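You operate a simulated robot arm through the tools that you are given. There is no shell and no other tool.

Carry out the task below with a simulated robot arm. There is one attempt and no reset: what you move stays moved.

## Task
Mix a green sample: two pumps of blue dye, two of yellow.
Fine: in the beaker; stir it even with the white stick; stick back in its holder, lid on, slide in the middle, no scent.

Only the result counts: the job must be done as asked and must still hold three seconds after the hand-in. Knocking over, shifting, dropping, spilling or breaking anything else fails it. Lids that push on must go on centred and level and be pressed home; caps that screw on are set level and turned clockwise until they are tight.

## Robot
A 6-joint arm with a two-finger parallel gripper, fixed in place. Base frame: the origin is at the foot of the arm, x ahead of it, y to its left, z up; the work surface is at about z = 0.86. Lengths are in m, angles in rad, forces in N, time in s.
With the tool pointing down near the work surface it reaches from about 0.24 to 0.64 m from the base axis. Its first joint turns from -1.152 to 1.152 rad. Payload 2.7 kg.
The TCP is the grasp point between the finger pads, 0.023 m short of the fingertips. In the tool frame z runs along the fingers and y along their closing line. Largest opening 0.094 m; finger width 0.038, thickness 0.01; the body of the gripper, 0.054 by 0.096 m, starts 0.039 m behind the TCP.
Orientation is told as [roll, pitch, yaw] about the base's x, y, z axes, in that order, counted from this pose: with the fingers straight down and closing along the base's y, the tool's x points along the base's -x, its y along +y and its z along -z.

## Interface
- The arm moves only by the tool nudge_tool. Its arguments are lists of equal length, an entry for each row: "xyz": the shift along the base's x, y, z in units of 20 mm (1.0 is 20 mm), a list of three; "rot": the turn, a rotation vector about the base's x, y, z in units of 8 degrees (1.0 is 8 degrees), a list of three. In form: {"xyz": [[x, y, z], ...], "rot": [[wx, wy, wz], ...]}. A call has 1 to 20 rows; each row shifts and turns the commanded pose from where the row before left it. "grip" is the closure in counts, from 0 (fully open) to 255 (shut), set as the call begins (left out, the last holds). A call with a number of a shift or a turn outside -1 to 1 is refused whole. Each row takes 0.2 s and may step no farther than 0.05 m and 0.15 rad from the row before; otherwise, or with a gripper value out of range, the whole call is refused. Where a pose cannot be reached the arm comes as near as it can. A force on the tool above 40 N (or 10 N above the force at the start of the call, whichever is more), or a blocked arm, ends the call early, and 0.2 s more pass. The fingers move at their own pace (about 0.045 m/s each) and stop on an object; they squeeze with about 45 N. The grip force told is the motor's: it shows also when the fingers shut on nothing. Time passes only in rows, and 0.2 s behind the last, so rows that do not move let the fingers close. It gives the time, the measured TCP pose, the force on the tool (base axes), the opening and the grip force at its end, in the units of the frame above (readings bear some noise), with the torque about the TCP (base axes, N m) and any sound that the robot's microphone picked up.
- Cameras (640 x 400 px; columns grow to the right, rows downward): "scene" is fixed at [0.0597, -0.4076, 1.4323]; the picture's right is [0.93, -0.38, 0.00], its down [-0.13, -0.31, -0.94] and it looks along [0.36, 0.87, -0.34] (base axes); focal length 310 px, centre (320, 200). "wrist" rides on the gripper at [0.086, 0.016, -0.074] in the tool frame; the picture's right is [-0.18, 0.98, 0.00], its down [-0.58, -0.11, -0.81] and it looks along [-0.79, -0.15, 0.59] (tool axes); focal length 243 px, centre (320, 200). There is no depth. A picture from a camera that has moved, and an enlarged one, comes with that camera's place and axes in the base frame and with its lens. The place of the scene camera against the robot may be out by one fixed shift of up to 0.012 m in any direction.
- grab_frame(camera): a new picture of that camera. No time passes.
- close_up(camera, box): a new picture of the part [left, top, right, bottom] of that camera's present view, enlarged. No time passes.
- job_done(): hands the job in; it is judged then, once.

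Nothing tells you positions but the pictures and the camera data. Unless the task says otherwise, let go and move clear before handing in.

The tools are called after "Emit:" as name(argument=value, ...) on one line, values as JSON. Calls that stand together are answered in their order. nudge_tool: Moves the arm, as the interface text tells. Its arguments: {"type":"object","properties":{"xyz":{"type":"array","items":{"type":"array","items":{"type":"number"}}},"rot":{"type":"array","items":{"type":"array","items":{"type":"number"}}},"grip":{"type":"number"}},"required":["xyz","rot"]} The other tools are called the same way: grab_frame (camera) takes a picture; close_up (camera, box) takes an enlarged picture of a part of a camera's view; job_done () hands the job in.

At the start:

```text
time: 0.0
tcp_pos: [0.3694, 0.1104, 1.2803]
ee_rot: [0.001, -0.002, -0.001]
ft_force: [-0.3, 0.1, 0.1]
torque: [0.04, -0.02, -0.01]
width: 0.0943
gripper_force: 0.1
```

scene: 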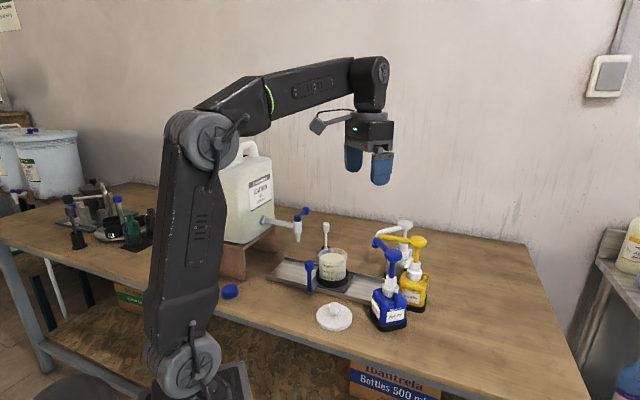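
wrist: 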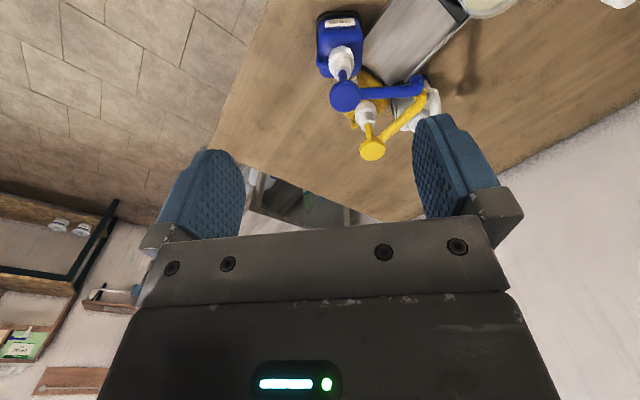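

I see a bench with a slide rail carrying a beaker, three pump bottles (blue, yellow, white), a lid, and two sticks. I'll take close-ups to locate everything first.

Emit:
close_up(camera="scene", box=[250, 200, 450, 340])

Emit:
close_up(camera="scene", box=[360, 210, 440, 340])

Emit:
close_up(camera="scene", box=[200, 140, 360, 340])

Emit:
close_up(camera="wrist", box=[240, 0, 560, 200])

```text
2.86 times, centred on (350, 270) of scene
camera zoom: at [0.0597, -0.4076, 1.4323], right [0.93, -0.38, 0.0], down [-0.13, -0.31, -0.94], along [0.36, 0.87, -0.34], focal length 886 px, centre (234, 0)
```

zoom: 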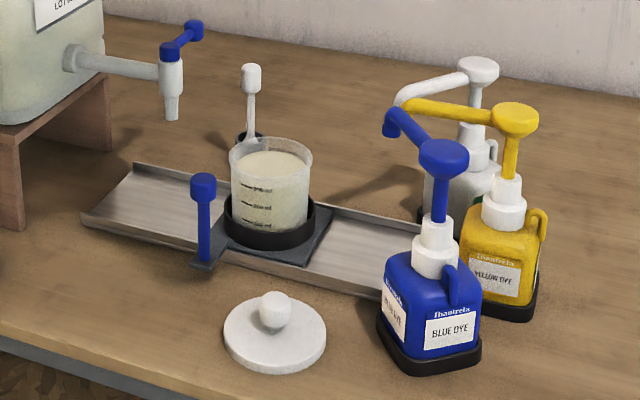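

```text
3.08 times, centred on (400, 275) of scene
camera zoom: at [0.0597, -0.4076, 1.4323], right [0.93, -0.38, 0.0], down [-0.13, -0.31, -0.94], along [0.36, 0.87, -0.34], focal length 955 px, centre (74, -31)
```

zoom: 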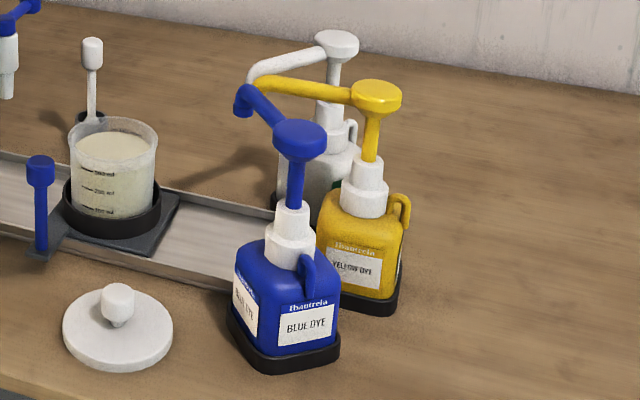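

```text
2.00 times, centred on (280, 240) of scene
camera zoom: at [0.0597, -0.4076, 1.4323], right [0.93, -0.38, 0.0], down [-0.13, -0.31, -0.94], along [0.36, 0.87, -0.34], focal length 620 px, centre (400, 120)
```

zoom: 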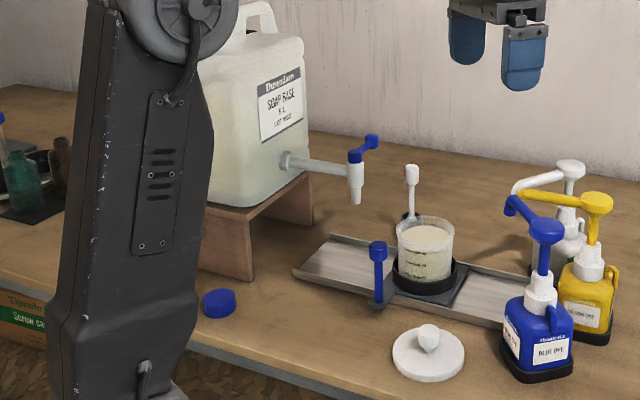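

```text
2.00 times, centred on (400, 100) of wrist
camera zoom: at [0.2823, 0.1254, 1.3531], right [0.18, 0.98, 0.0], down [0.58, -0.11, 0.81], along [0.79, -0.15, -0.59], focal length 485 px, centre (160, 400)
```

zoom: 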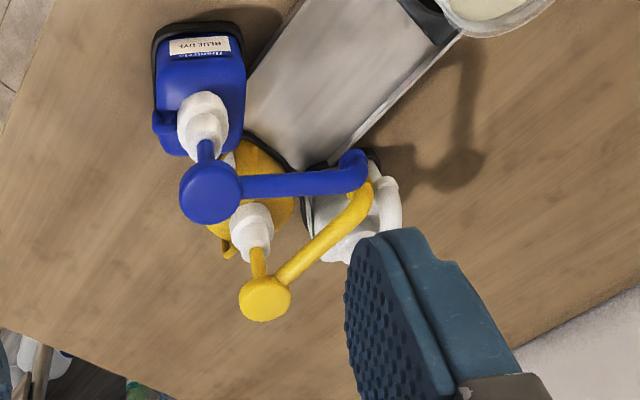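

The beaker on its tray is near (0.40, 0.33), the blue bottle near (0.47, 0.13), yellow near (0.58, 0.17), the lid near (0.345, 0.19), and the white stick sits behind the beaker. I'll swing the wrist camera over for a better look.

Emit:
nudge_tool(xyz=[[-0.97, 0.85, -0.5], [-0.97, 0.85, -0.5], [-0.97, 0.85, -0.5], [-0.97, 0.85, -0.5], [-0.97, 0.85, -0.5], [-0.97, 0.85, -0.5]], rot=[[0, 0, 0.83], [0, 0, 0.83], [0, 0, 0.83], [0, 0, 0.83], [0, 0, 0.83], [0, 0, 0.83]])

Emit:
grab_frame(camera="wrist")

Emit:
grab_frame(camera="scene")

```text
time: 1.4
tcp_pos: [0.2532, 0.2127, 1.2192]
ee_rot: [0.0, -0.001, 0.697]
ft_force: [-0.6, 0.6, 0.3]
torque: [0.0, -0.04, 0.0]
width: 0.0943
gripper_force: 0.0
```

```text
taken
camera wrist: at [0.1763, 0.1675, 1.2927], right [-0.49, 0.87, 0.0], down [0.51, 0.29, 0.81], along [0.7, 0.4, -0.59], focal length 243 px, centre (320, 200)
```

wrist: 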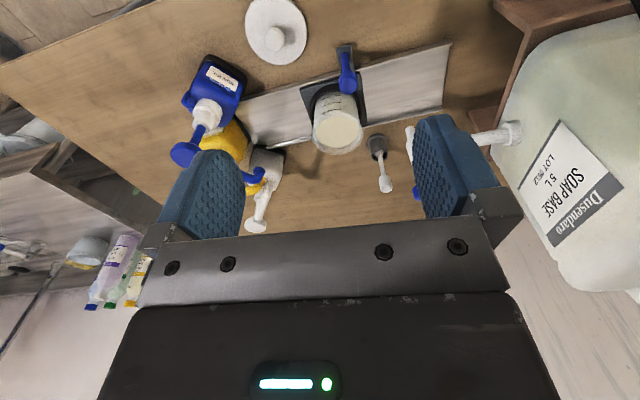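

```text
taken
```

scene: 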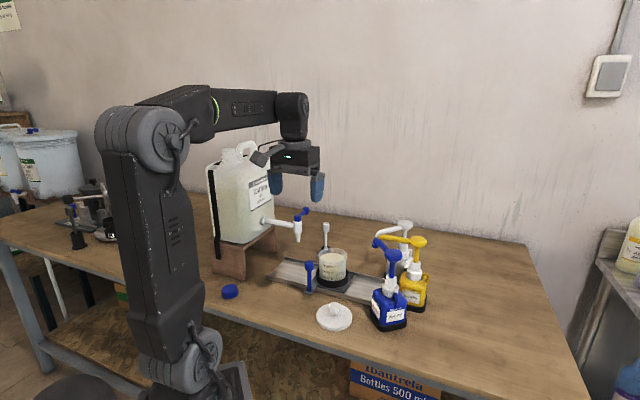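

The wrist view shows the whole station: rail, tray, stick holder and pumps. I'll enlarge it to measure.

Emit:
close_up(camera="wrist", box=[160, 0, 480, 200])

Emit:
close_up(camera="wrist", box=[290, 30, 450, 130])

Emit:
close_up(camera="wrist", box=[310, 110, 430, 210])

Emit:
close_up(camera="wrist", box=[160, 50, 320, 250])

```text
2.00 times, centred on (320, 100) of wrist
camera zoom: at [0.1763, 0.1675, 1.2927], right [-0.49, 0.87, 0.0], down [0.51, 0.29, 0.81], along [0.7, 0.4, -0.59], focal length 485 px, centre (320, 400)
```

zoom: 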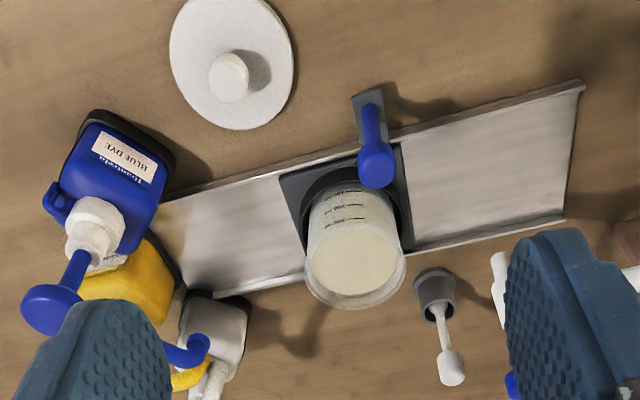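

```text
4.00 times, centred on (370, 80) of wrist
camera zoom: at [0.1763, 0.1675, 1.2927], right [-0.49, 0.87, 0.0], down [0.51, 0.29, 0.81], along [0.7, 0.4, -0.59], focal length 970 px, centre (120, 680)
```

zoom: 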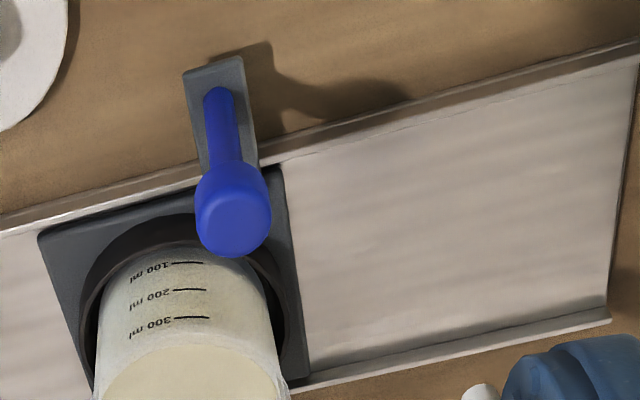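

```text
4.00 times, centred on (370, 160) of wrist
camera zoom: at [0.1763, 0.1675, 1.2927], right [-0.49, 0.87, 0.0], down [0.51, 0.29, 0.81], along [0.7, 0.4, -0.59], focal length 970 px, centre (120, 360)
```

zoom: 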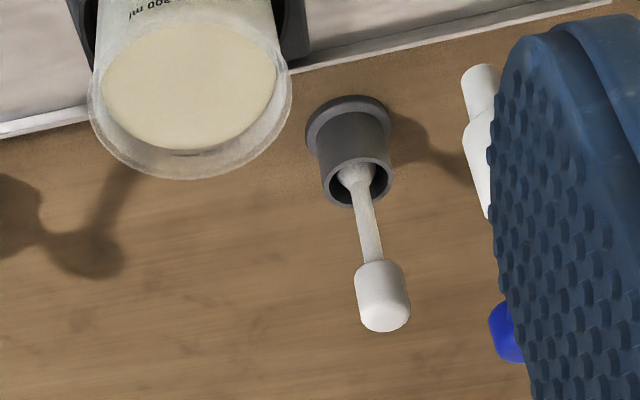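

```text
2.00 times, centred on (240, 150) of wrist
camera zoom: at [0.1763, 0.1675, 1.2927], right [-0.49, 0.87, 0.0], down [0.51, 0.29, 0.81], along [0.7, 0.4, -0.59], focal length 485 px, centre (480, 300)
```

zoom: 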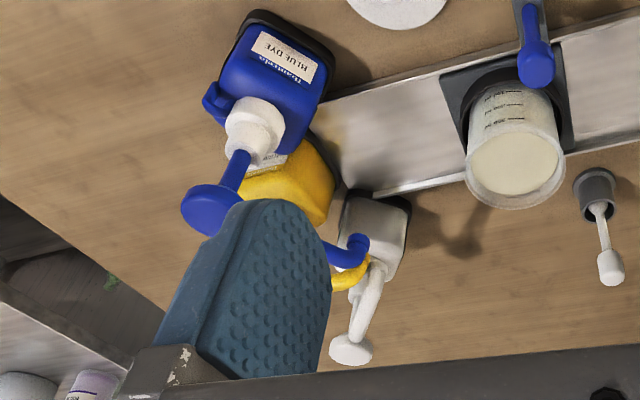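

The rail runs at 45° from about (0.21, 0.42) to (0.50, 0.14). The handle post is at about (0.31, 0.288), the stick holder at (0.43, 0.46), and the lid at (0.337, 0.182), close enough to the handle's path that I want to move it aside first. I'll go above the lid and look.

Emit:
nudge_tool(xyz=[[0.42, -0.155, -1], [0.42, -0.155, -1], [0.42, -0.155, -1], [0.42, -0.155, -1], [0.42, -0.155, -1], [0.42, -0.155, -1], [0.42, -0.155, -1], [0.42, -0.155, -1], [0.42, -0.155, -1], [0.42, -0.155, -1]], rot=[[0, 0, 0.063], [0, 0, 0.063], [0, 0, 0.063], [0, 0, 0.063], [0, 0, 0.063], [0, 0, 0.063], [0, 0, 0.063], [0, 0, 0.063], [0, 0, 0.063], [0, 0, 0.063]], grip=0)

Emit:
grab_frame(camera="wrist")

Emit:
grab_frame(camera="scene")

```text
time: 3.6
tcp_pos: [0.3364, 0.1811, 1.0192]
ee_rot: [0.001, -0.002, 0.782]
ft_force: [0.3, 0.4, 0.2]
torque: [0.03, 0.01, 0.04]
width: 0.0939
gripper_force: 0.2
```

```text
taken
camera wrist: at [0.2634, 0.1305, 1.0921], right [-0.56, 0.83, 0.0], down [0.49, 0.33, 0.81], along [0.67, 0.45, -0.59], focal length 243 px, centre (320, 200)
```

wrist: 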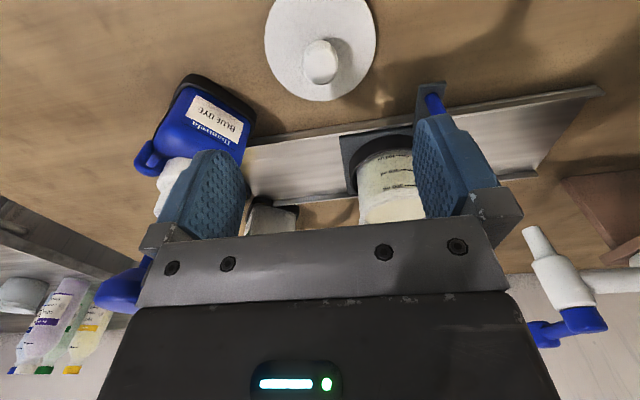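

```text
taken
```

scene: 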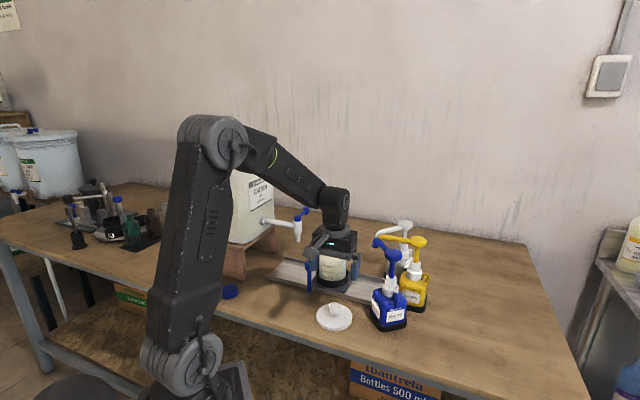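

The lid knob lies straight below the gripper as predicted. I'll check its shape up close.

Emit:
close_up(camera="wrist", box=[240, 0, 400, 120])

Emit:
close_up(camera="scene", box=[300, 240, 380, 340])

Emit:
close_up(camera="wrist", box=[230, 60, 430, 240])

```text
3.33 times, centred on (320, 60) of wrist
camera zoom: at [0.2634, 0.1305, 1.0921], right [-0.56, 0.83, 0.0], down [0.49, 0.33, 0.81], along [0.67, 0.45, -0.59], focal length 809 px, centre (320, 667)
```

zoom: 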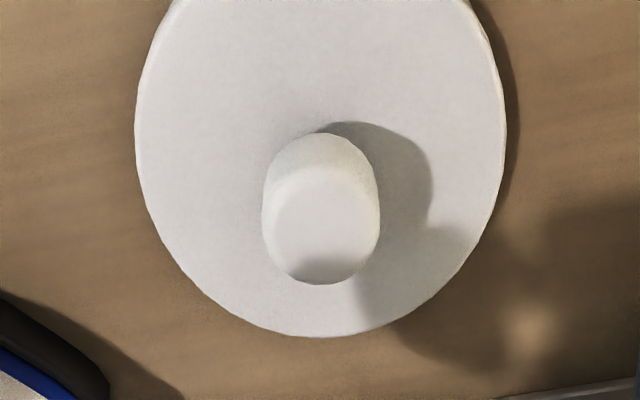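

```text
4.00 times, centred on (340, 290) of scene
camera zoom: at [0.0597, -0.4076, 1.4323], right [0.93, -0.38, 0.0], down [-0.13, -0.31, -0.94], along [0.36, 0.87, -0.34], focal length 1241 px, centre (240, -160)
```

zoom: 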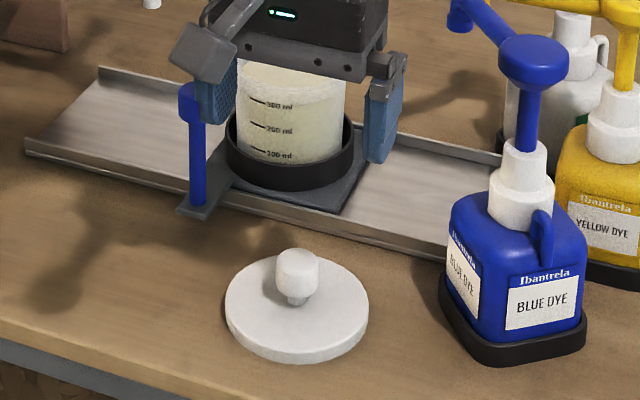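

```text
2.22 times, centred on (330, 150) of wrist
camera zoom: at [0.2634, 0.1305, 1.0921], right [-0.56, 0.83, 0.0], down [0.49, 0.33, 0.81], along [0.67, 0.45, -0.59], focal length 539 px, centre (298, 311)
```

zoom: 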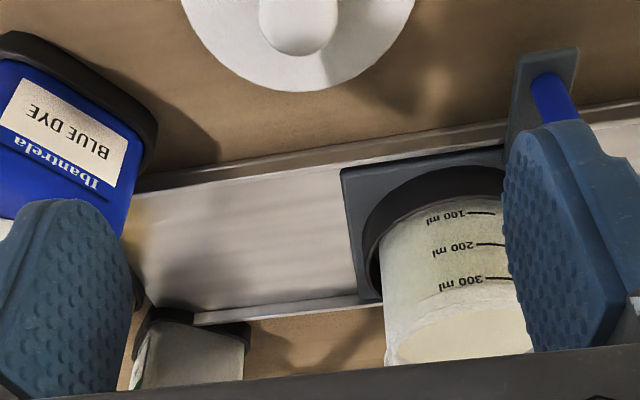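

The knob is about 27 mm wide with its top at about z 0.908 and the disc top at 0.875. I'll descend to z 0.903, grip, and lift slightly.

Emit:
nudge_tool(xyz=[[0, 0, -0.968], [0, 0, -0.968], [0, 0, -0.968], [0, 0, -0.968], [0, 0, -0.968], [0, 0, -0.968]], rot=[[0, 0, 0], [0, 0, 0], [0, 0, 0], [0, 0, 0], [0, 0, 0], [0, 0, 0]])

Emit:
nudge_tool(xyz=[[0, 0, 0], [0, 0, 0], [0, 0, 0], [0, 0, 0], [0, 0, 0]], rot=[[0, 0, 0], [0, 0, 0], [0, 0, 0], [0, 0, 0], [0, 0, 0]], grip=255)

Emit:
grab_frame(camera="wrist")

Emit:
close_up(camera="scene", box=[300, 240, 380, 340])

```text
time: 5.0
tcp_pos: [0.3353, 0.1809, 0.9021]
ee_rot: [-0.001, -0.002, 0.785]
ft_force: [-0.5, 0.3, 0.1]
torque: [0.01, 0.0, 0.0]
width: 0.0939
gripper_force: 0.1
```

```text
time: 6.2
tcp_pos: [0.3355, 0.1816, 0.9022]
ee_rot: [-0.002, -0.002, 0.782]
ft_force: [-0.4, 0.1, 0.4]
torque: [0.01, 0.02, -0.01]
width: 0.0262
gripper_force: 44.9
```

```text
taken
camera wrist: at [0.2635, 0.1306, 0.9757], right [-0.56, 0.83, 0.0], down [0.49, 0.33, 0.81], along [0.67, 0.45, -0.59], focal length 243 px, centre (320, 200)
```

wrist: 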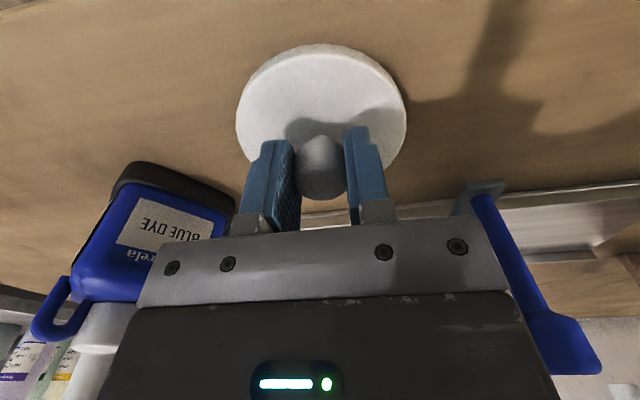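

```text
4.00 times, centred on (340, 290) of scene
camera zoom: at [0.0597, -0.4076, 1.4323], right [0.93, -0.38, 0.0], down [-0.13, -0.31, -0.94], along [0.36, 0.87, -0.34], focal length 1241 px, centre (240, -160)
```

zoom: 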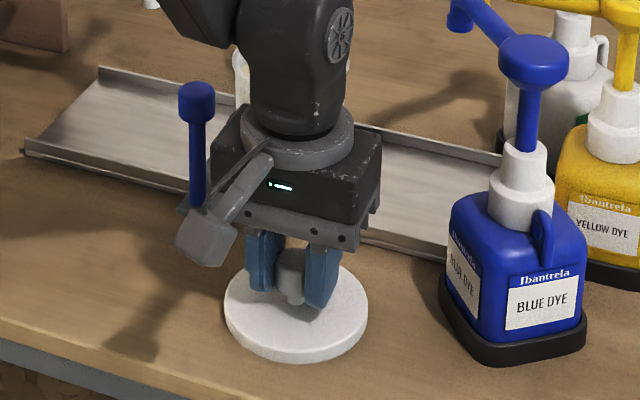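

The lid is gripped. I'll lift it 20 mm, shift it 28 mm away from the rail, and set it down.

Emit:
nudge_tool(xyz=[[0, 0, 0.5], [0, 0, 0.5], [-0.5, -0.5, 0], [-0.5, -0.5, 0], [0, 0, 0], [0, 0, -0.5], [0, 0, -0.25], [0, 0, -0.22], [0, 0, 0]], rot=[[0, 0, 0], [0, 0, 0], [0, 0, 0], [0, 0, 0], [0, 0, 0], [0, 0, 0], [0, 0, 0], [0, 0, 0], [0, 0, 0]])

Emit:
close_up(camera="scene", box=[300, 240, 380, 340])

```text
time: 8.2
tcp_pos: [0.3157, 0.1629, 0.9043]
ee_rot: [-0.002, -0.003, 0.784]
ft_force: [0.0, -0.6, -0.1]
torque: [-0.01, -0.01, 0.02]
width: 0.0259
gripper_force: 45.7
```

```text
4.00 times, centred on (340, 290) of scene
camera zoom: at [0.0597, -0.4076, 1.4323], right [0.93, -0.38, 0.0], down [-0.13, -0.31, -0.94], along [0.36, 0.87, -0.34], focal length 1241 px, centre (240, -160)
```

zoom: 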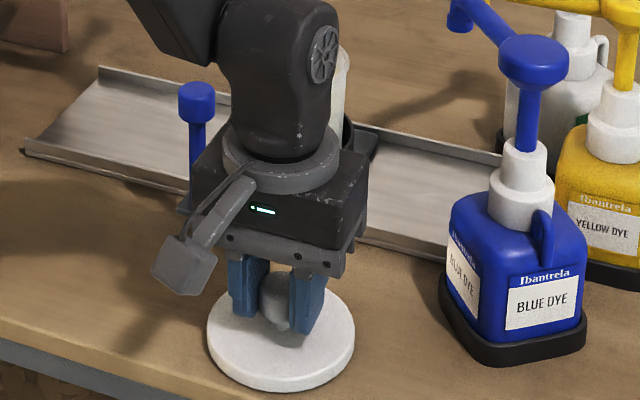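

The lid is about 1–2 mm above the table. I'll lower until contact, then release and rise.

Emit:
nudge_tool(xyz=[[0, 0, -0.05], [0, 0, -0.05], [0, 0, 0]], rot=[[0, 0, 0], [0, 0, 0], [0, 0, 0]])

```text
time: 9.0
tcp_pos: [0.3173, 0.1621, 0.9023]
ee_rot: [0.001, -0.002, 0.784]
ft_force: [-0.5, 0.1, 5.7]
torque: [0.1, -0.02, -0.02]
width: 0.0259
gripper_force: 45.3
```

Contact confirmed. I'll release, rise, and move above the handle post.

Emit:
nudge_tool(xyz=[[0, 0, 0], [0, 0, 0], [0, 0, 0], [0, 0, 0], [0, 0, 0]], rot=[[0, 0, 0], [0, 0, 0], [0, 0, 0], [0, 0, 0], [0, 0, 0]], grip=0)

Emit:
nudge_tool(xyz=[[0, 0, 1], [0, 0, 1], [0, 0, 1], [0, 0, 1], [0, 0, 1], [0, 0, 1], [0, 0, 1], [-0.05, 0.9, 0], [-0.05, 0.9, 0], [-0.05, 0.9, 0], [-0.05, 0.9, 0], [-0.05, 0.9, 0], [-0.05, 0.9, 0], [-0.05, 0.9, 0]], rot=[[0, 0, 0], [0, 0, 0], [0, 0, 0], [0, 0, 0], [0, 0, 0], [0, 0, 0], [0, 0, 0], [0, 0, 0], [0, 0, 0], [0, 0, 0], [0, 0, 0], [0, 0, 0], [0, 0, 0], [0, 0, 0]])

Emit:
grab_frame(camera="wrist")

Emit:
grab_frame(camera="scene")

```text
time: 10.2
tcp_pos: [0.3166, 0.163, 0.9019]
ee_rot: [0.0, 0.0, 0.783]
ft_force: [0.3, -0.3, 0.1]
torque: [0.03, 0.02, -0.01]
width: 0.0941
gripper_force: 0.1
```

```text
time: 13.2
tcp_pos: [0.3094, 0.2876, 1.0423]
ee_rot: [0.001, -0.002, 0.784]
ft_force: [0.5, 0.8, -0.3]
torque: [0.01, 0.0, 0.01]
width: 0.0939
gripper_force: 0.1
```

```text
taken
camera wrist: at [0.2366, 0.2356, 1.1153], right [-0.56, 0.83, 0.0], down [0.49, 0.33, 0.81], along [0.67, 0.45, -0.59], focal length 243 px, centre (320, 200)
```

wrist: 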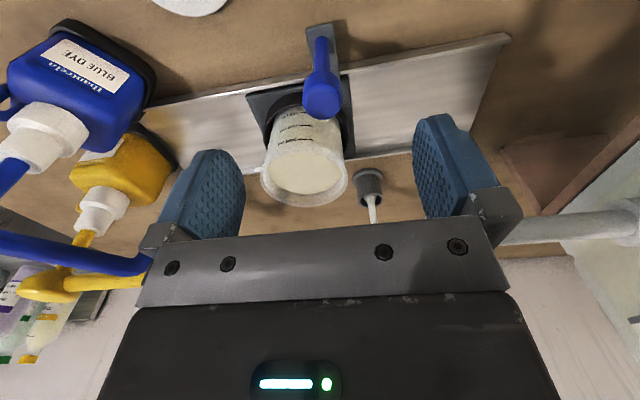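

```text
taken
```

scene: 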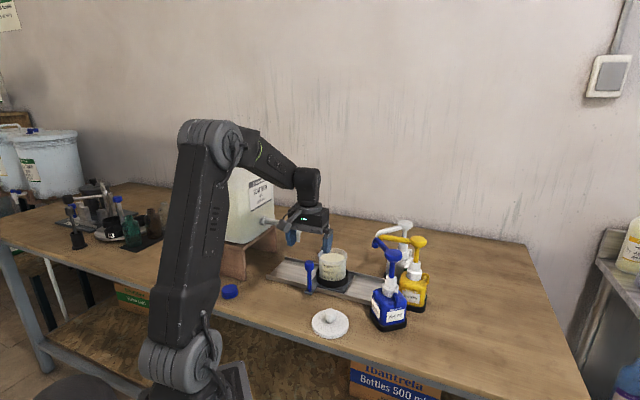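

The handle knob is right below the gripper. I'll zoom to refine the beaker, stick and yellow pump positions before gripping.

Emit:
close_up(camera="wrist", box=[230, 20, 430, 220])

Emit:
close_up(camera="wrist", box=[0, 0, 240, 320])

```text
2.00 times, centred on (330, 120) of wrist
camera zoom: at [0.2366, 0.2356, 1.1153], right [-0.56, 0.83, 0.0], down [0.49, 0.33, 0.81], along [0.67, 0.45, -0.59], focal length 485 px, centre (300, 360)
```

zoom: 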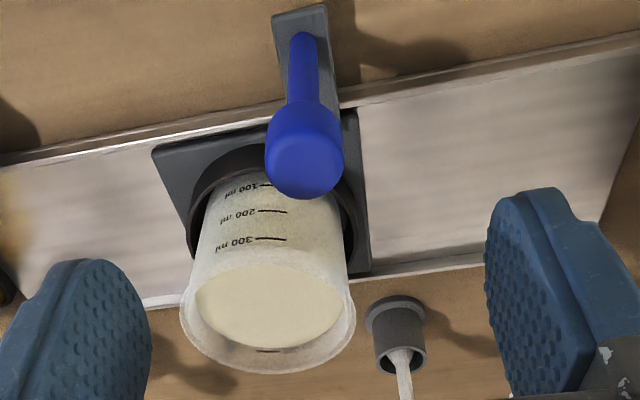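

```text
1.25 times, centred on (120, 160) of wrist
camera zoom: at [0.2366, 0.2356, 1.1153], right [-0.56, 0.83, 0.0], down [0.49, 0.33, 0.81], along [0.67, 0.45, -0.59], focal length 303 px, centre (570, 250)
```

zoom: 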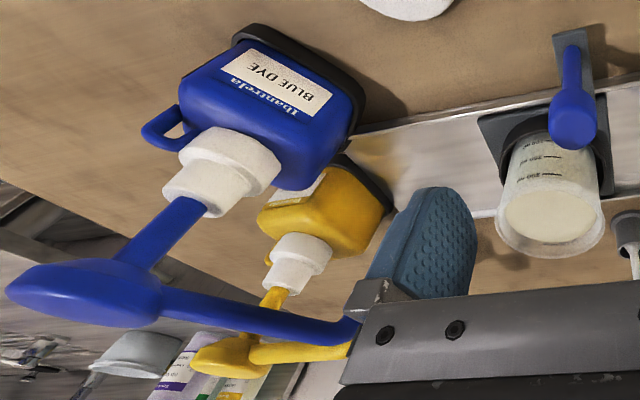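

The tray plate is centred at about (0.398, 0.328), with sides parallel to the rail. Now I'll lower around the handle knob and grip it with the closing line along the rail.

Emit:
nudge_tool(xyz=[[0, 0, -0.853], [0, 0, -0.853], [0, 0, -0.853], [0, 0, -0.853], [0, 0, -0.853]], rot=[[0, 0, 0], [0, 0, 0], [0, 0, 0], [0, 0, 0], [0, 0, 0]])

Emit:
nudge_tool(xyz=[[0, 0, 0], [0, 0, 0], [0, 0, 0], [0, 0, 0], [0, 0, 0]], rot=[[0, 0, 0], [0, 0, 0], [0, 0, 0], [0, 0, 0], [0, 0, 0]], grip=255)

Emit:
grab_frame(camera="wrist")

Emit:
grab_frame(camera="scene")

```text
time: 14.4
tcp_pos: [0.3085, 0.2881, 0.9566]
ee_rot: [0.0, -0.003, 0.783]
ft_force: [-0.8, -0.1, -0.2]
torque: [-0.03, 0.01, 0.0]
width: 0.0941
gripper_force: 0.0
```

```text
time: 15.6
tcp_pos: [0.3107, 0.2873, 0.9571]
ee_rot: [0.0, 0.0, 0.784]
ft_force: [-0.8, 0.5, -0.4]
torque: [0.12, 0.24, 0.07]
width: 0.026
gripper_force: 45.0
```

```text
taken
camera wrist: at [0.2365, 0.2363, 1.0307], right [-0.56, 0.83, 0.0], down [0.49, 0.33, 0.81], along [0.67, 0.45, -0.59], focal length 243 px, centre (320, 200)
```

wrist: 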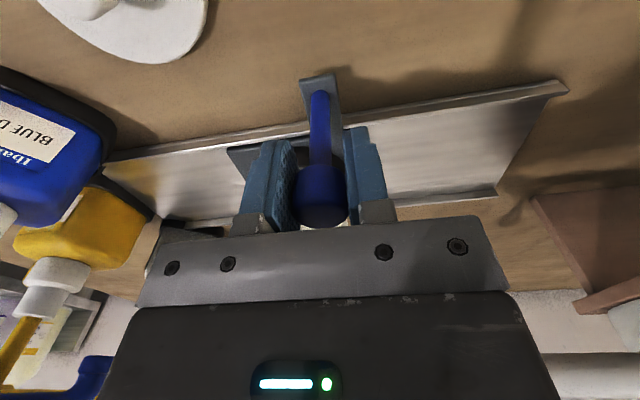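

```text
taken
```

scene: 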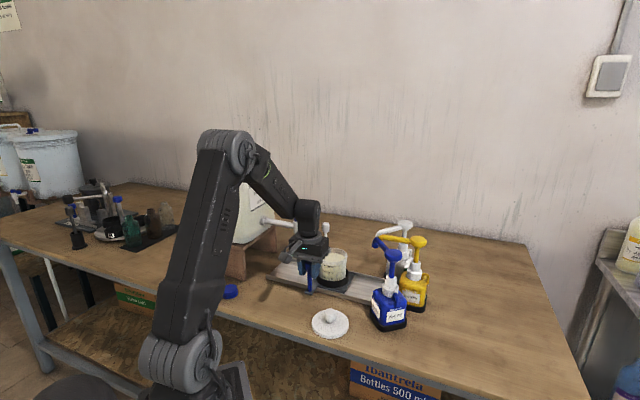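

The handle is gripped. The spout tips converge near (0.494, 0.232), so the tray needs about 0.136 m of travel, and there the upright gripper body would come within about 1 cm of the blue spout. I'll release, tilt the tool 24° about the rail axis so the body leans away, and regrip.

Emit:
nudge_tool(xyz=[[0, 0, 0], [0, 0, 0], [0, 0, 0], [0, 0, 0], [0, 0, 0]], rot=[[0, 0, 0], [0, 0, 0], [0, 0, 0], [0, 0, 0], [0, 0, 0]], grip=0)

Emit:
nudge_tool(xyz=[[0, 0, 0], [0, 0, 0], [0, 0, 0], [0, 0, 0], [0, 0, 0]], rot=[[0.53, -0.53, 0], [0.53, -0.53, 0], [0.53, -0.53, 0], [0.53, -0.53, 0], [0, 0, 0]])

Emit:
grab_frame(camera="wrist")

Emit:
close_up(camera="scene", box=[240, 180, 460, 340])

```text
time: 16.8
tcp_pos: [0.3096, 0.2856, 0.9576]
ee_rot: [0.0, -0.002, 0.784]
ft_force: [0.2, -0.4, -0.2]
torque: [0.01, -0.02, 0.0]
width: 0.094
gripper_force: 0.0
```

```text
time: 18.0
tcp_pos: [0.3104, 0.2871, 0.9573]
ee_rot: [0.001, -0.422, 0.783]
ft_force: [-0.8, 0.4, 0.9]
torque: [-0.03, -0.02, 0.03]
width: 0.0939
gripper_force: 0.1
```

```text
taken
camera wrist: at [0.2212, 0.2205, 0.988], right [-0.57, 0.81, 0.08], down [0.22, 0.06, 0.97], along [0.79, 0.58, -0.22], focal length 243 px, centre (320, 200)
```

wrist: 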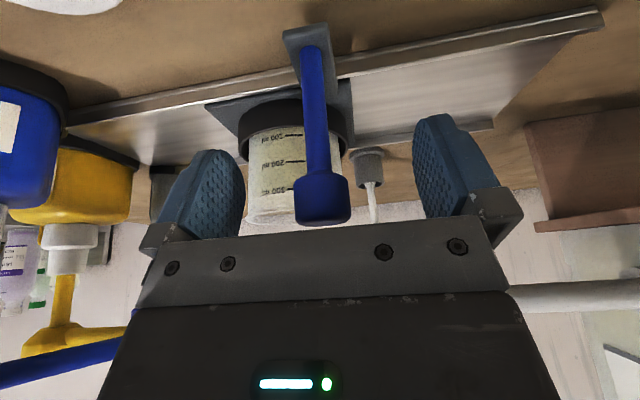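

```text
2.50 times, centred on (350, 260) of scene
camera zoom: at [0.0597, -0.4076, 1.4323], right [0.93, -0.38, 0.0], down [-0.13, -0.31, -0.94], along [0.36, 0.87, -0.34], focal length 776 px, centre (245, 50)
```

zoom: 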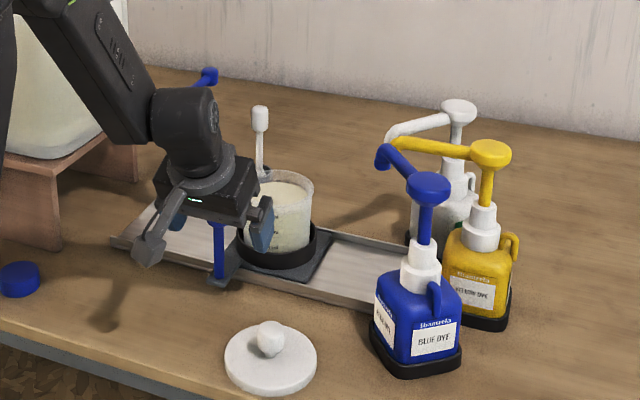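

The tilted pose clears things well. I'll regrip and slide the tray most of the way toward the spouts.

Emit:
nudge_tool(xyz=[[0, 0, 0], [0, 0, 0], [0, 0, 0], [0, 0, 0], [0, 0, 0]], rot=[[0, 0, 0], [0, 0, 0], [0, 0, 0], [0, 0, 0], [0, 0, 0]], grip=255)

Emit:
nudge_tool(xyz=[[0.1, -0.1, 0], [0.2, -0.2, 0], [0.25, -0.25, 0], [0.25, -0.25, 0], [0.25, -0.25, 0], [0.25, -0.25, 0], [0.25, -0.25, 0], [0.25, -0.25, 0], [0.25, -0.25, 0], [0.25, -0.25, 0], [0.25, -0.25, 0], [0.25, -0.25, 0], [0.25, -0.25, 0], [0.25, -0.25, 0], [0.2, -0.2, 0], [0.1, -0.1, 0]], rot=[[0, 0, 0], [0, 0, 0], [0, 0, 0], [0, 0, 0], [0, 0, 0], [0, 0, 0], [0, 0, 0], [0, 0, 0], [0, 0, 0], [0, 0, 0], [0, 0, 0], [0, 0, 0], [0, 0, 0], [0, 0, 0], [0, 0, 0], [0, 0, 0]])

Emit:
close_up(camera="scene", box=[240, 180, 460, 340])

Emit:
grab_frame(camera="wrist")

```text
time: 19.2
tcp_pos: [0.3091, 0.2888, 0.9565]
ee_rot: [0.0, -0.42, 0.784]
ft_force: [-1.0, -0.1, -0.1]
torque: [-0.13, -0.28, -0.09]
width: 0.0258
gripper_force: 44.7
```

```text
time: 22.6
tcp_pos: [0.3816, 0.2159, 0.9568]
ee_rot: [-0.002, -0.418, 0.781]
ft_force: [6.4, 5.6, -8.0]
torque: [-0.97, 0.39, 0.11]
width: 0.0257
gripper_force: 44.7
```

```text
2.50 times, centred on (350, 260) of scene
camera zoom: at [0.06, -0.4073, 1.4324], right [0.93, -0.38, 0.0], down [-0.13, -0.31, -0.94], along [0.36, 0.87, -0.34], focal length 776 px, centre (245, 50)
```

zoom: 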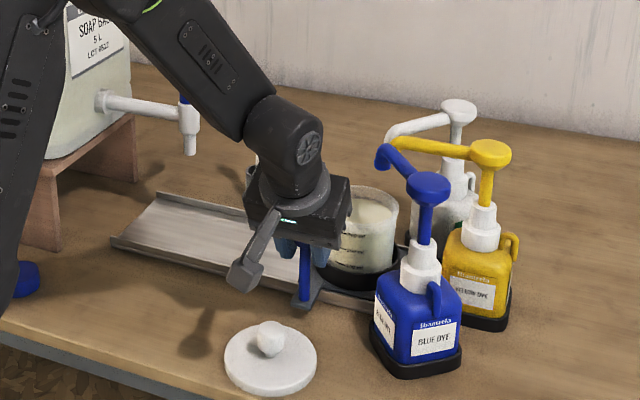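

```text
taken
camera wrist: at [0.293, 0.1487, 0.9883], right [-0.57, 0.82, 0.08], down [0.22, 0.07, 0.97], along [0.79, 0.58, -0.22], focal length 243 px, centre (320, 200)
```

wrist: 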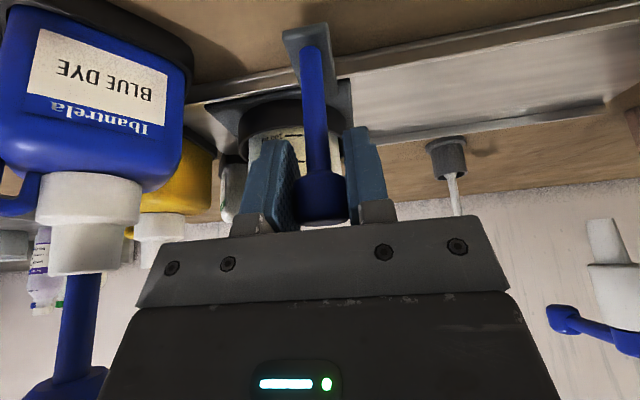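

The tray slid freely, with a modest sideways load built up on the grip. I'll release and regrip to relieve it, then continue the last 25 mm.

Emit:
nudge_tool(xyz=[[0, 0, 0], [0, 0, 0]], rot=[[0, 0, 0], [0, 0, 0]], grip=150)

Emit:
nudge_tool(xyz=[[0, 0, 0], [0, 0, 0], [0, 0, 0]], rot=[[0, 0, 0], [0, 0, 0], [0, 0, 0]], grip=255)

Emit:
nudge_tool(xyz=[[0.1, -0.1, 0], [0.2, -0.2, 0], [0.2, -0.2, 0], [0.2, -0.2, 0], [0.2, -0.2, 0], [0.1, -0.1, 0]], rot=[[0, 0, 0], [0, 0, 0], [0, 0, 0], [0, 0, 0], [0, 0, 0], [0, 0, 0]])

Emit:
close_up(camera="scene", box=[290, 200, 450, 340])

Emit:
grab_frame(camera="wrist")

```text
time: 23.2
tcp_pos: [0.3825, 0.215, 0.9567]
ee_rot: [0.001, -0.421, 0.783]
ft_force: [1.5, -2.8, 2.3]
torque: [-0.03, -0.07, -0.01]
width: 0.0399
gripper_force: 1.6
```

```text
time: 24.0
tcp_pos: [0.3809, 0.2168, 0.958]
ee_rot: [-0.001, -0.423, 0.783]
ft_force: [-0.1, 0.0, 3.7]
torque: [-0.26, -0.09, -0.05]
width: 0.0257
gripper_force: 44.9
```

```text
time: 25.0
tcp_pos: [0.3903, 0.208, 0.957]
ee_rot: [0.006, -0.419, 0.788]
ft_force: [-11.5, 2.8, 5.7]
torque: [0.16, -0.76, 0.1]
width: 0.0258
gripper_force: 44.8
stopped in row 5: the force on the tool passed its limit at 47 N (the readings are from after the stop); the commanded pose is now the measured one
```

```text
2.86 times, centred on (370, 270) of scene
camera zoom: at [0.0593, -0.4075, 1.4324], right [0.93, -0.38, 0.0], down [-0.13, -0.31, -0.94], along [0.36, 0.87, -0.34], focal length 886 px, centre (177, 0)
```

zoom: 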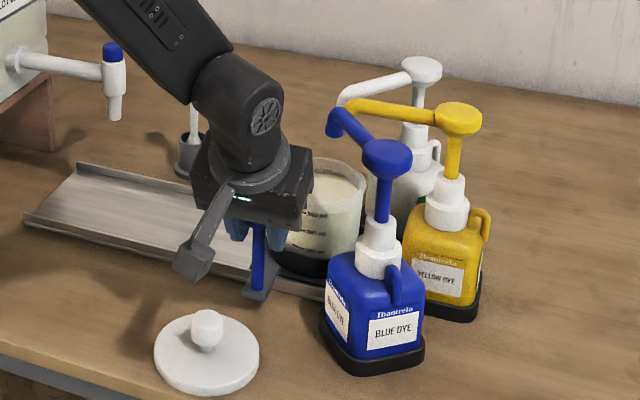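

```text
taken
camera wrist: at [0.3026, 0.1389, 0.9887], right [-0.58, 0.81, 0.08], down [0.22, 0.06, 0.97], along [0.78, 0.58, -0.22], focal length 243 px, centre (320, 200)
```

wrist: 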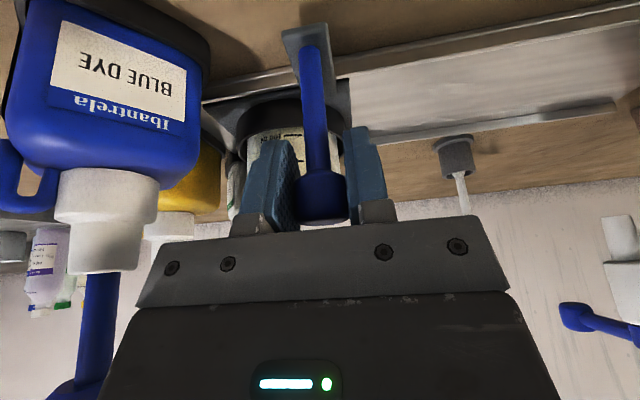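

The tray met a stop after 0.112 m of travel, which matches the rail's end, and the bottles look unmoved. I'll release, back off along the tool axis, and check that the beaker sits under the spouts.

Emit:
nudge_tool(xyz=[[0, 0, 0], [0, 0, 0], [0, 0, 0], [0, 0, 0], [0, 0, 0]], rot=[[0, 0, 0], [0, 0, 0], [0, 0, 0], [0, 0, 0], [0, 0, 0]], grip=0)

Emit:
nudge_tool(xyz=[[-0.288, -0.288, 0.914], [-0.288, -0.288, 0.914], [-0.288, -0.288, 0.914], [-0.288, -0.288, 0.914], [-0.288, -0.288, 0.914], [-0.288, -0.288, 0.914], [-0.288, -0.288, 0.914], [-0.288, -0.288, 0.914], [0, 0, 1], [0, 0, 1], [0, 0, 1], [0, 0, 1], [0, 0, 1], [0, 0, 0]], rot=[[0, 0, 0], [0, 0, 0], [0, 0, 0], [0, 0, 0], [0, 0, 0], [0, 0, 0], [0, 0, 0], [0, 0, 0], [-0.53, 0.53, -0.9], [-0.53, 0.53, -0.9], [-0.53, 0.53, -0.9], [-0.53, 0.53, -0.9], [0, 0, -0.6], [0, 0, -0.6]])

Emit:
grab_frame(camera="wrist")

Emit:
grab_frame(camera="scene")

```text
time: 26.2
tcp_pos: [0.3913, 0.2057, 0.9569]
ee_rot: [0.006, -0.42, 0.786]
ft_force: [0.0, -0.3, 0.3]
torque: [-0.03, -0.01, 0.0]
width: 0.0938
gripper_force: 0.0
```

```text
refused: row 9 steps farther than a row can; nothing moved
```

```text
taken
camera wrist: at [0.3034, 0.1385, 0.9884], right [-0.58, 0.81, 0.08], down [0.22, 0.06, 0.97], along [0.78, 0.58, -0.22], focal length 243 px, centre (320, 200)
```

wrist: 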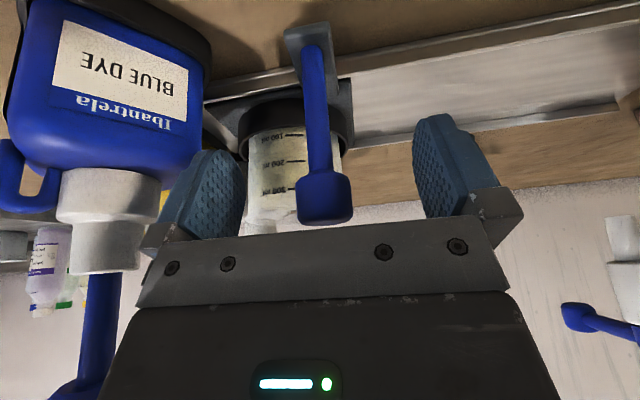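

```text
taken
```

scene: 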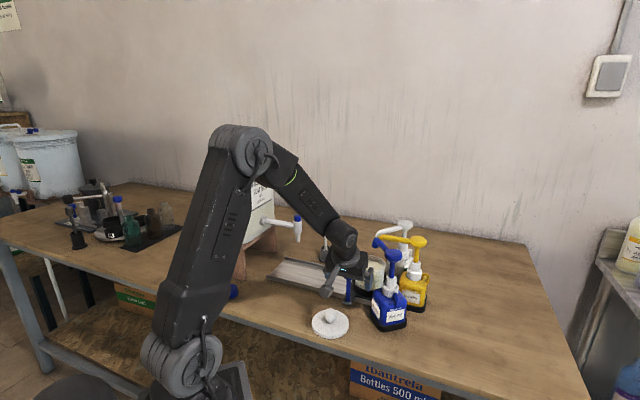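

The handle is free and nothing moved. I'll redo the retreat in allowed step sizes.

Emit:
nudge_tool(xyz=[[-0.288, -0.288, 0.914], [-0.288, -0.288, 0.914], [-0.288, -0.288, 0.914], [-0.288, -0.288, 0.914], [-0.288, -0.288, 0.914], [-0.288, -0.288, 0.914], [-0.288, -0.288, 0.914], [-0.288, -0.288, 0.914], [0, 0, 1], [0, 0, 1], [0, 0, 1], [0, 0, 1], [0, 0, 1], [0, 0, 1]], rot=[[0, 0, 0], [0, 0, 0], [0, 0, 0], [0, 0, 0], [0, 0, 0], [0, 0, 0], [0, 0, 0], [0, 0, 0], [-0.53, 0.53, 0], [-0.53, 0.53, 0], [-0.53, 0.53, 0], [-0.53, 0.53, 0], [0, 0, 0], [0, 0, 0]])

Emit:
grab_frame(camera="wrist")

Emit:
close_up(camera="scene", box=[310, 200, 450, 340])

Emit:
close_up(camera="wrist", box=[180, 60, 380, 220])

```text
time: 29.2
tcp_pos: [0.3469, 0.1605, 1.2237]
ee_rot: [0.007, 0.0, 0.788]
ft_force: [-1.0, -1.2, 0.3]
torque: [-0.01, 0.01, 0.02]
width: 0.0938
gripper_force: 0.2
```

```text
taken
camera wrist: at [0.274, 0.1086, 1.2973], right [-0.57, 0.82, 0.01], down [0.49, 0.33, 0.81], along [0.66, 0.46, -0.59], focal length 243 px, centre (320, 200)
```

wrist: 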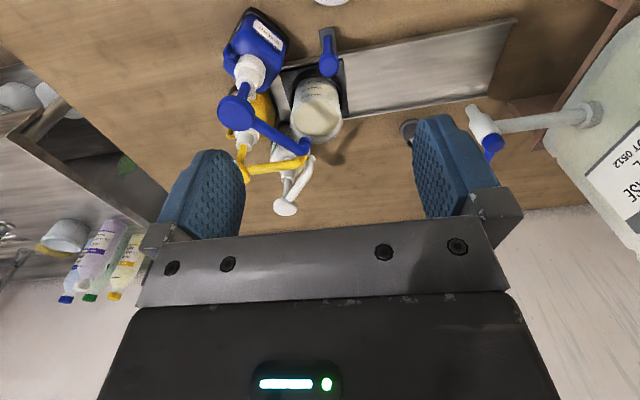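

```text
2.86 times, centred on (380, 270) of scene
camera zoom: at [0.0597, -0.4076, 1.4323], right [0.93, -0.38, 0.0], down [-0.13, -0.31, -0.94], along [0.36, 0.87, -0.34], focal length 886 px, centre (149, 0)
```

zoom: 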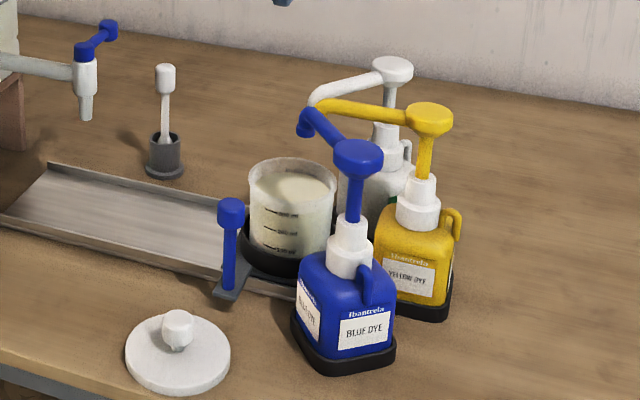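

```text
2.50 times, centred on (280, 140) of wrist
camera zoom: at [0.274, 0.1086, 1.2973], right [-0.57, 0.82, 0.01], down [0.49, 0.33, 0.81], along [0.66, 0.46, -0.59], focal length 606 px, centre (420, 350)
```

zoom: 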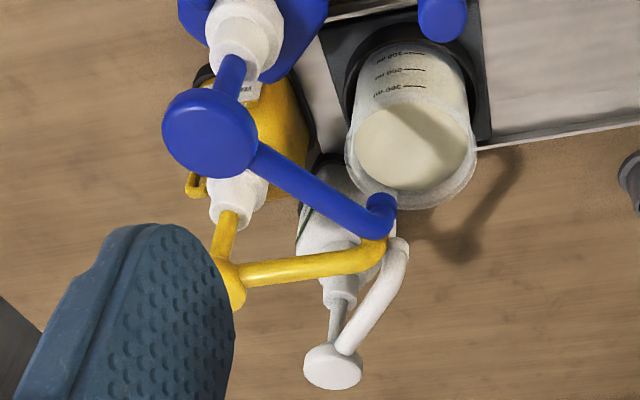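

The beaker's mouth sits under the blue and yellow outlets, and the blue pump head is at about (0.465, 0.124, 1.05). I'll shut the fingers and go above the blue head.

Emit:
nudge_tool(xyz=[[0.985, -0.304, -0.86], [0.985, -0.304, -0.86], [0.985, -0.304, -0.86], [0.985, -0.304, -0.86], [0.985, -0.304, -0.86], [0.985, -0.304, -0.86], [0, 0, 0]], rot=[[0, 0, 0], [0, 0, 0], [0, 0, 0], [0, 0, 0], [0, 0, 0], [0, 0, 0], [0, 0, 0]], grip=255)

Emit:
grab_frame(camera="wrist")

Emit:
close_up(camera="scene", box=[340, 180, 450, 280])

```text
time: 30.8
tcp_pos: [0.4635, 0.1227, 1.1204]
ee_rot: [0.007, -0.001, 0.787]
ft_force: [-0.2, 0.4, 0.9]
torque: [0.0, -0.01, 0.0]
width: 0.0
gripper_force: 42.3
```

```text
taken
camera wrist: at [0.392, 0.0708, 1.1942], right [-0.57, 0.82, 0.01], down [0.49, 0.33, 0.81], along [0.66, 0.46, -0.59], focal length 243 px, centre (320, 200)
```

wrist: 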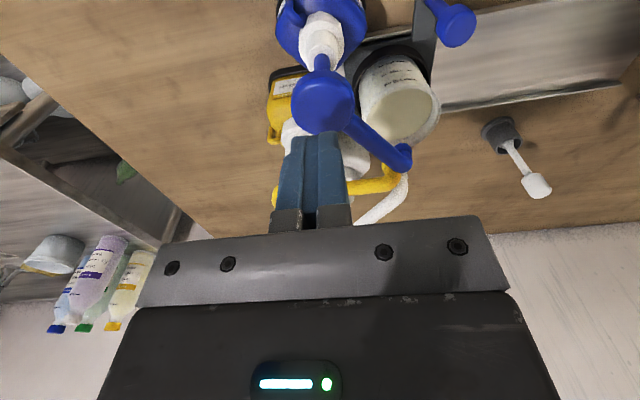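

```text
4.00 times, centred on (395, 230) of scene
camera zoom: at [0.0597, -0.4076, 1.4323], right [0.93, -0.38, 0.0], down [-0.13, -0.31, -0.94], along [0.36, 0.87, -0.34], focal length 1241 px, centre (20, 80)
```

zoom: 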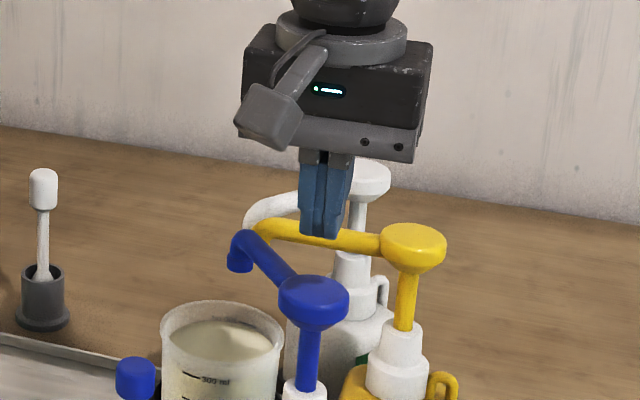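

The head is directly below the closed fingertips. I'll descend to just above contact and then press slowly, watching the force.

Emit:
nudge_tool(xyz=[[0, 0, -0.7], [0, 0, -0.7], [0, 0, -0.5]], rot=[[0, 0, 0], [0, 0, 0], [0, 0, 0]])

Emit:
nudge_tool(xyz=[[0, 0, -0.15], [0, 0, -0.15], [0, 0, -0.15], [0, 0, -0.15]], rot=[[0, 0, 0], [0, 0, 0], [0, 0, 0], [0, 0, 0]])

Emit:
close_up(camera="scene", box=[340, 200, 450, 300])

```text
time: 31.6
tcp_pos: [0.4629, 0.1222, 1.0812]
ee_rot: [0.007, -0.001, 0.788]
ft_force: [-2.3, 0.0, 1.7]
torque: [-0.02, 0.05, -0.03]
width: 0.0
gripper_force: 42.6
```

```text
time: 32.6
tcp_pos: [0.464, 0.1241, 1.0712]
ee_rot: [0.004, -0.003, 0.788]
ft_force: [2.0, -1.4, 3.6]
torque: [-0.13, 0.03, 0.04]
width: 0.0001
gripper_force: 42.4
```

```text
4.00 times, centred on (395, 250) of scene
camera zoom: at [0.0597, -0.4076, 1.4323], right [0.93, -0.38, 0.0], down [-0.13, -0.31, -0.94], along [0.36, 0.87, -0.34], focal length 1241 px, centre (20, 0)
```

zoom: 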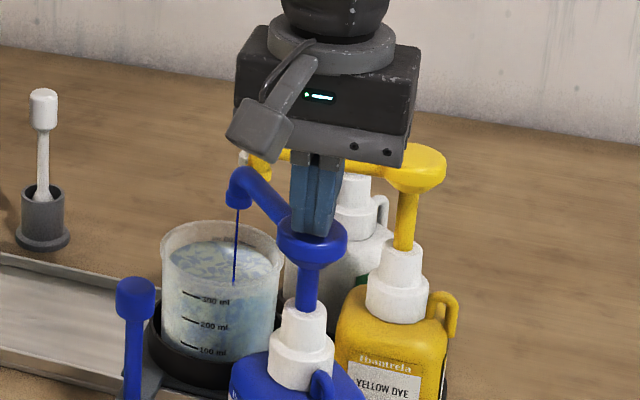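

Dye is streaming into the beaker, well inside the rim. I'll continue this stroke to the bottom.

Emit:
nudge_tool(xyz=[[0, 0, -0.2], [0, 0, -0.2], [0, 0, -0.2], [0, 0, -0.2], [0, 0, -0.2], [0, 0, -0.2]], rot=[[0, 0, 0], [0, 0, 0], [0, 0, 0], [0, 0, 0], [0, 0, 0], [0, 0, 0]])

Emit:
close_up(camera="scene", box=[340, 200, 450, 300])

```text
time: 34.0
tcp_pos: [0.4634, 0.123, 1.0466]
ee_rot: [0.007, -0.002, 0.786]
ft_force: [-3.8, 0.6, 7.1]
torque: [-0.05, 0.14, -0.04]
width: 0.0
gripper_force: 42.8
```

```text
4.00 times, centred on (395, 250) of scene
camera zoom: at [0.0595, -0.4076, 1.4323], right [0.93, -0.38, 0.0], down [-0.13, -0.31, -0.94], along [0.36, 0.87, -0.34], focal length 1241 px, centre (20, 0)
```

zoom: 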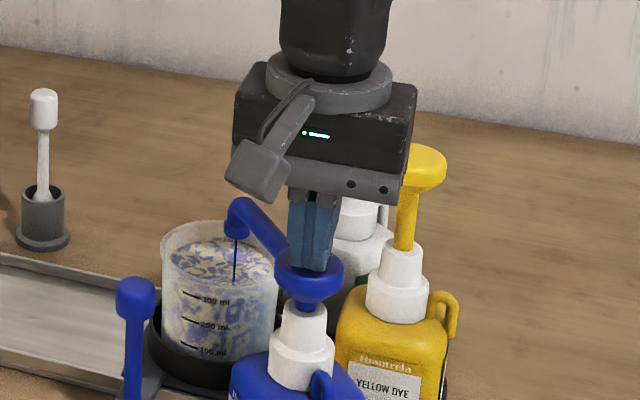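

The stroke is about 28 mm in so far at only 7 N. I'll continue gently to the bottom stop.

Emit:
nudge_tool(xyz=[[0, 0, -0.15], [0, 0, -0.15], [0, 0, -0.15]], rot=[[0, 0, 0], [0, 0, 0], [0, 0, 0]])

Emit:
close_up(camera="scene", box=[340, 200, 450, 300])

```text
time: 34.8
tcp_pos: [0.464, 0.1235, 1.0401]
ee_rot: [0.002, -0.008, 0.787]
ft_force: [-6.3, -1.8, 36.5]
torque: [-0.46, 0.58, -0.2]
width: 0.0
gripper_force: 42.9
```

```text
4.00 times, centred on (395, 250) of scene
camera zoom: at [0.059, -0.4078, 1.4323], right [0.93, -0.38, 0.0], down [-0.13, -0.31, -0.94], along [0.36, 0.87, -0.34], focal length 1241 px, centre (20, 0)
```

zoom: 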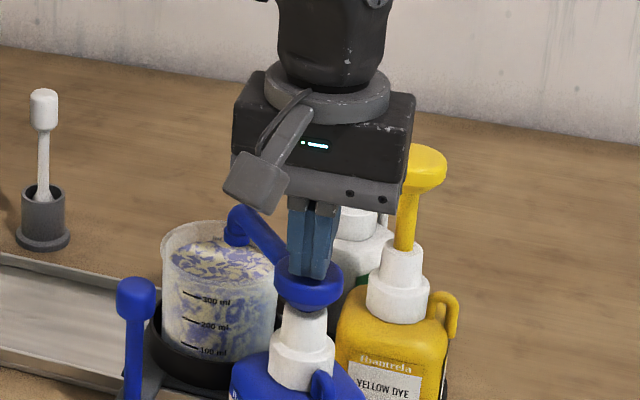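

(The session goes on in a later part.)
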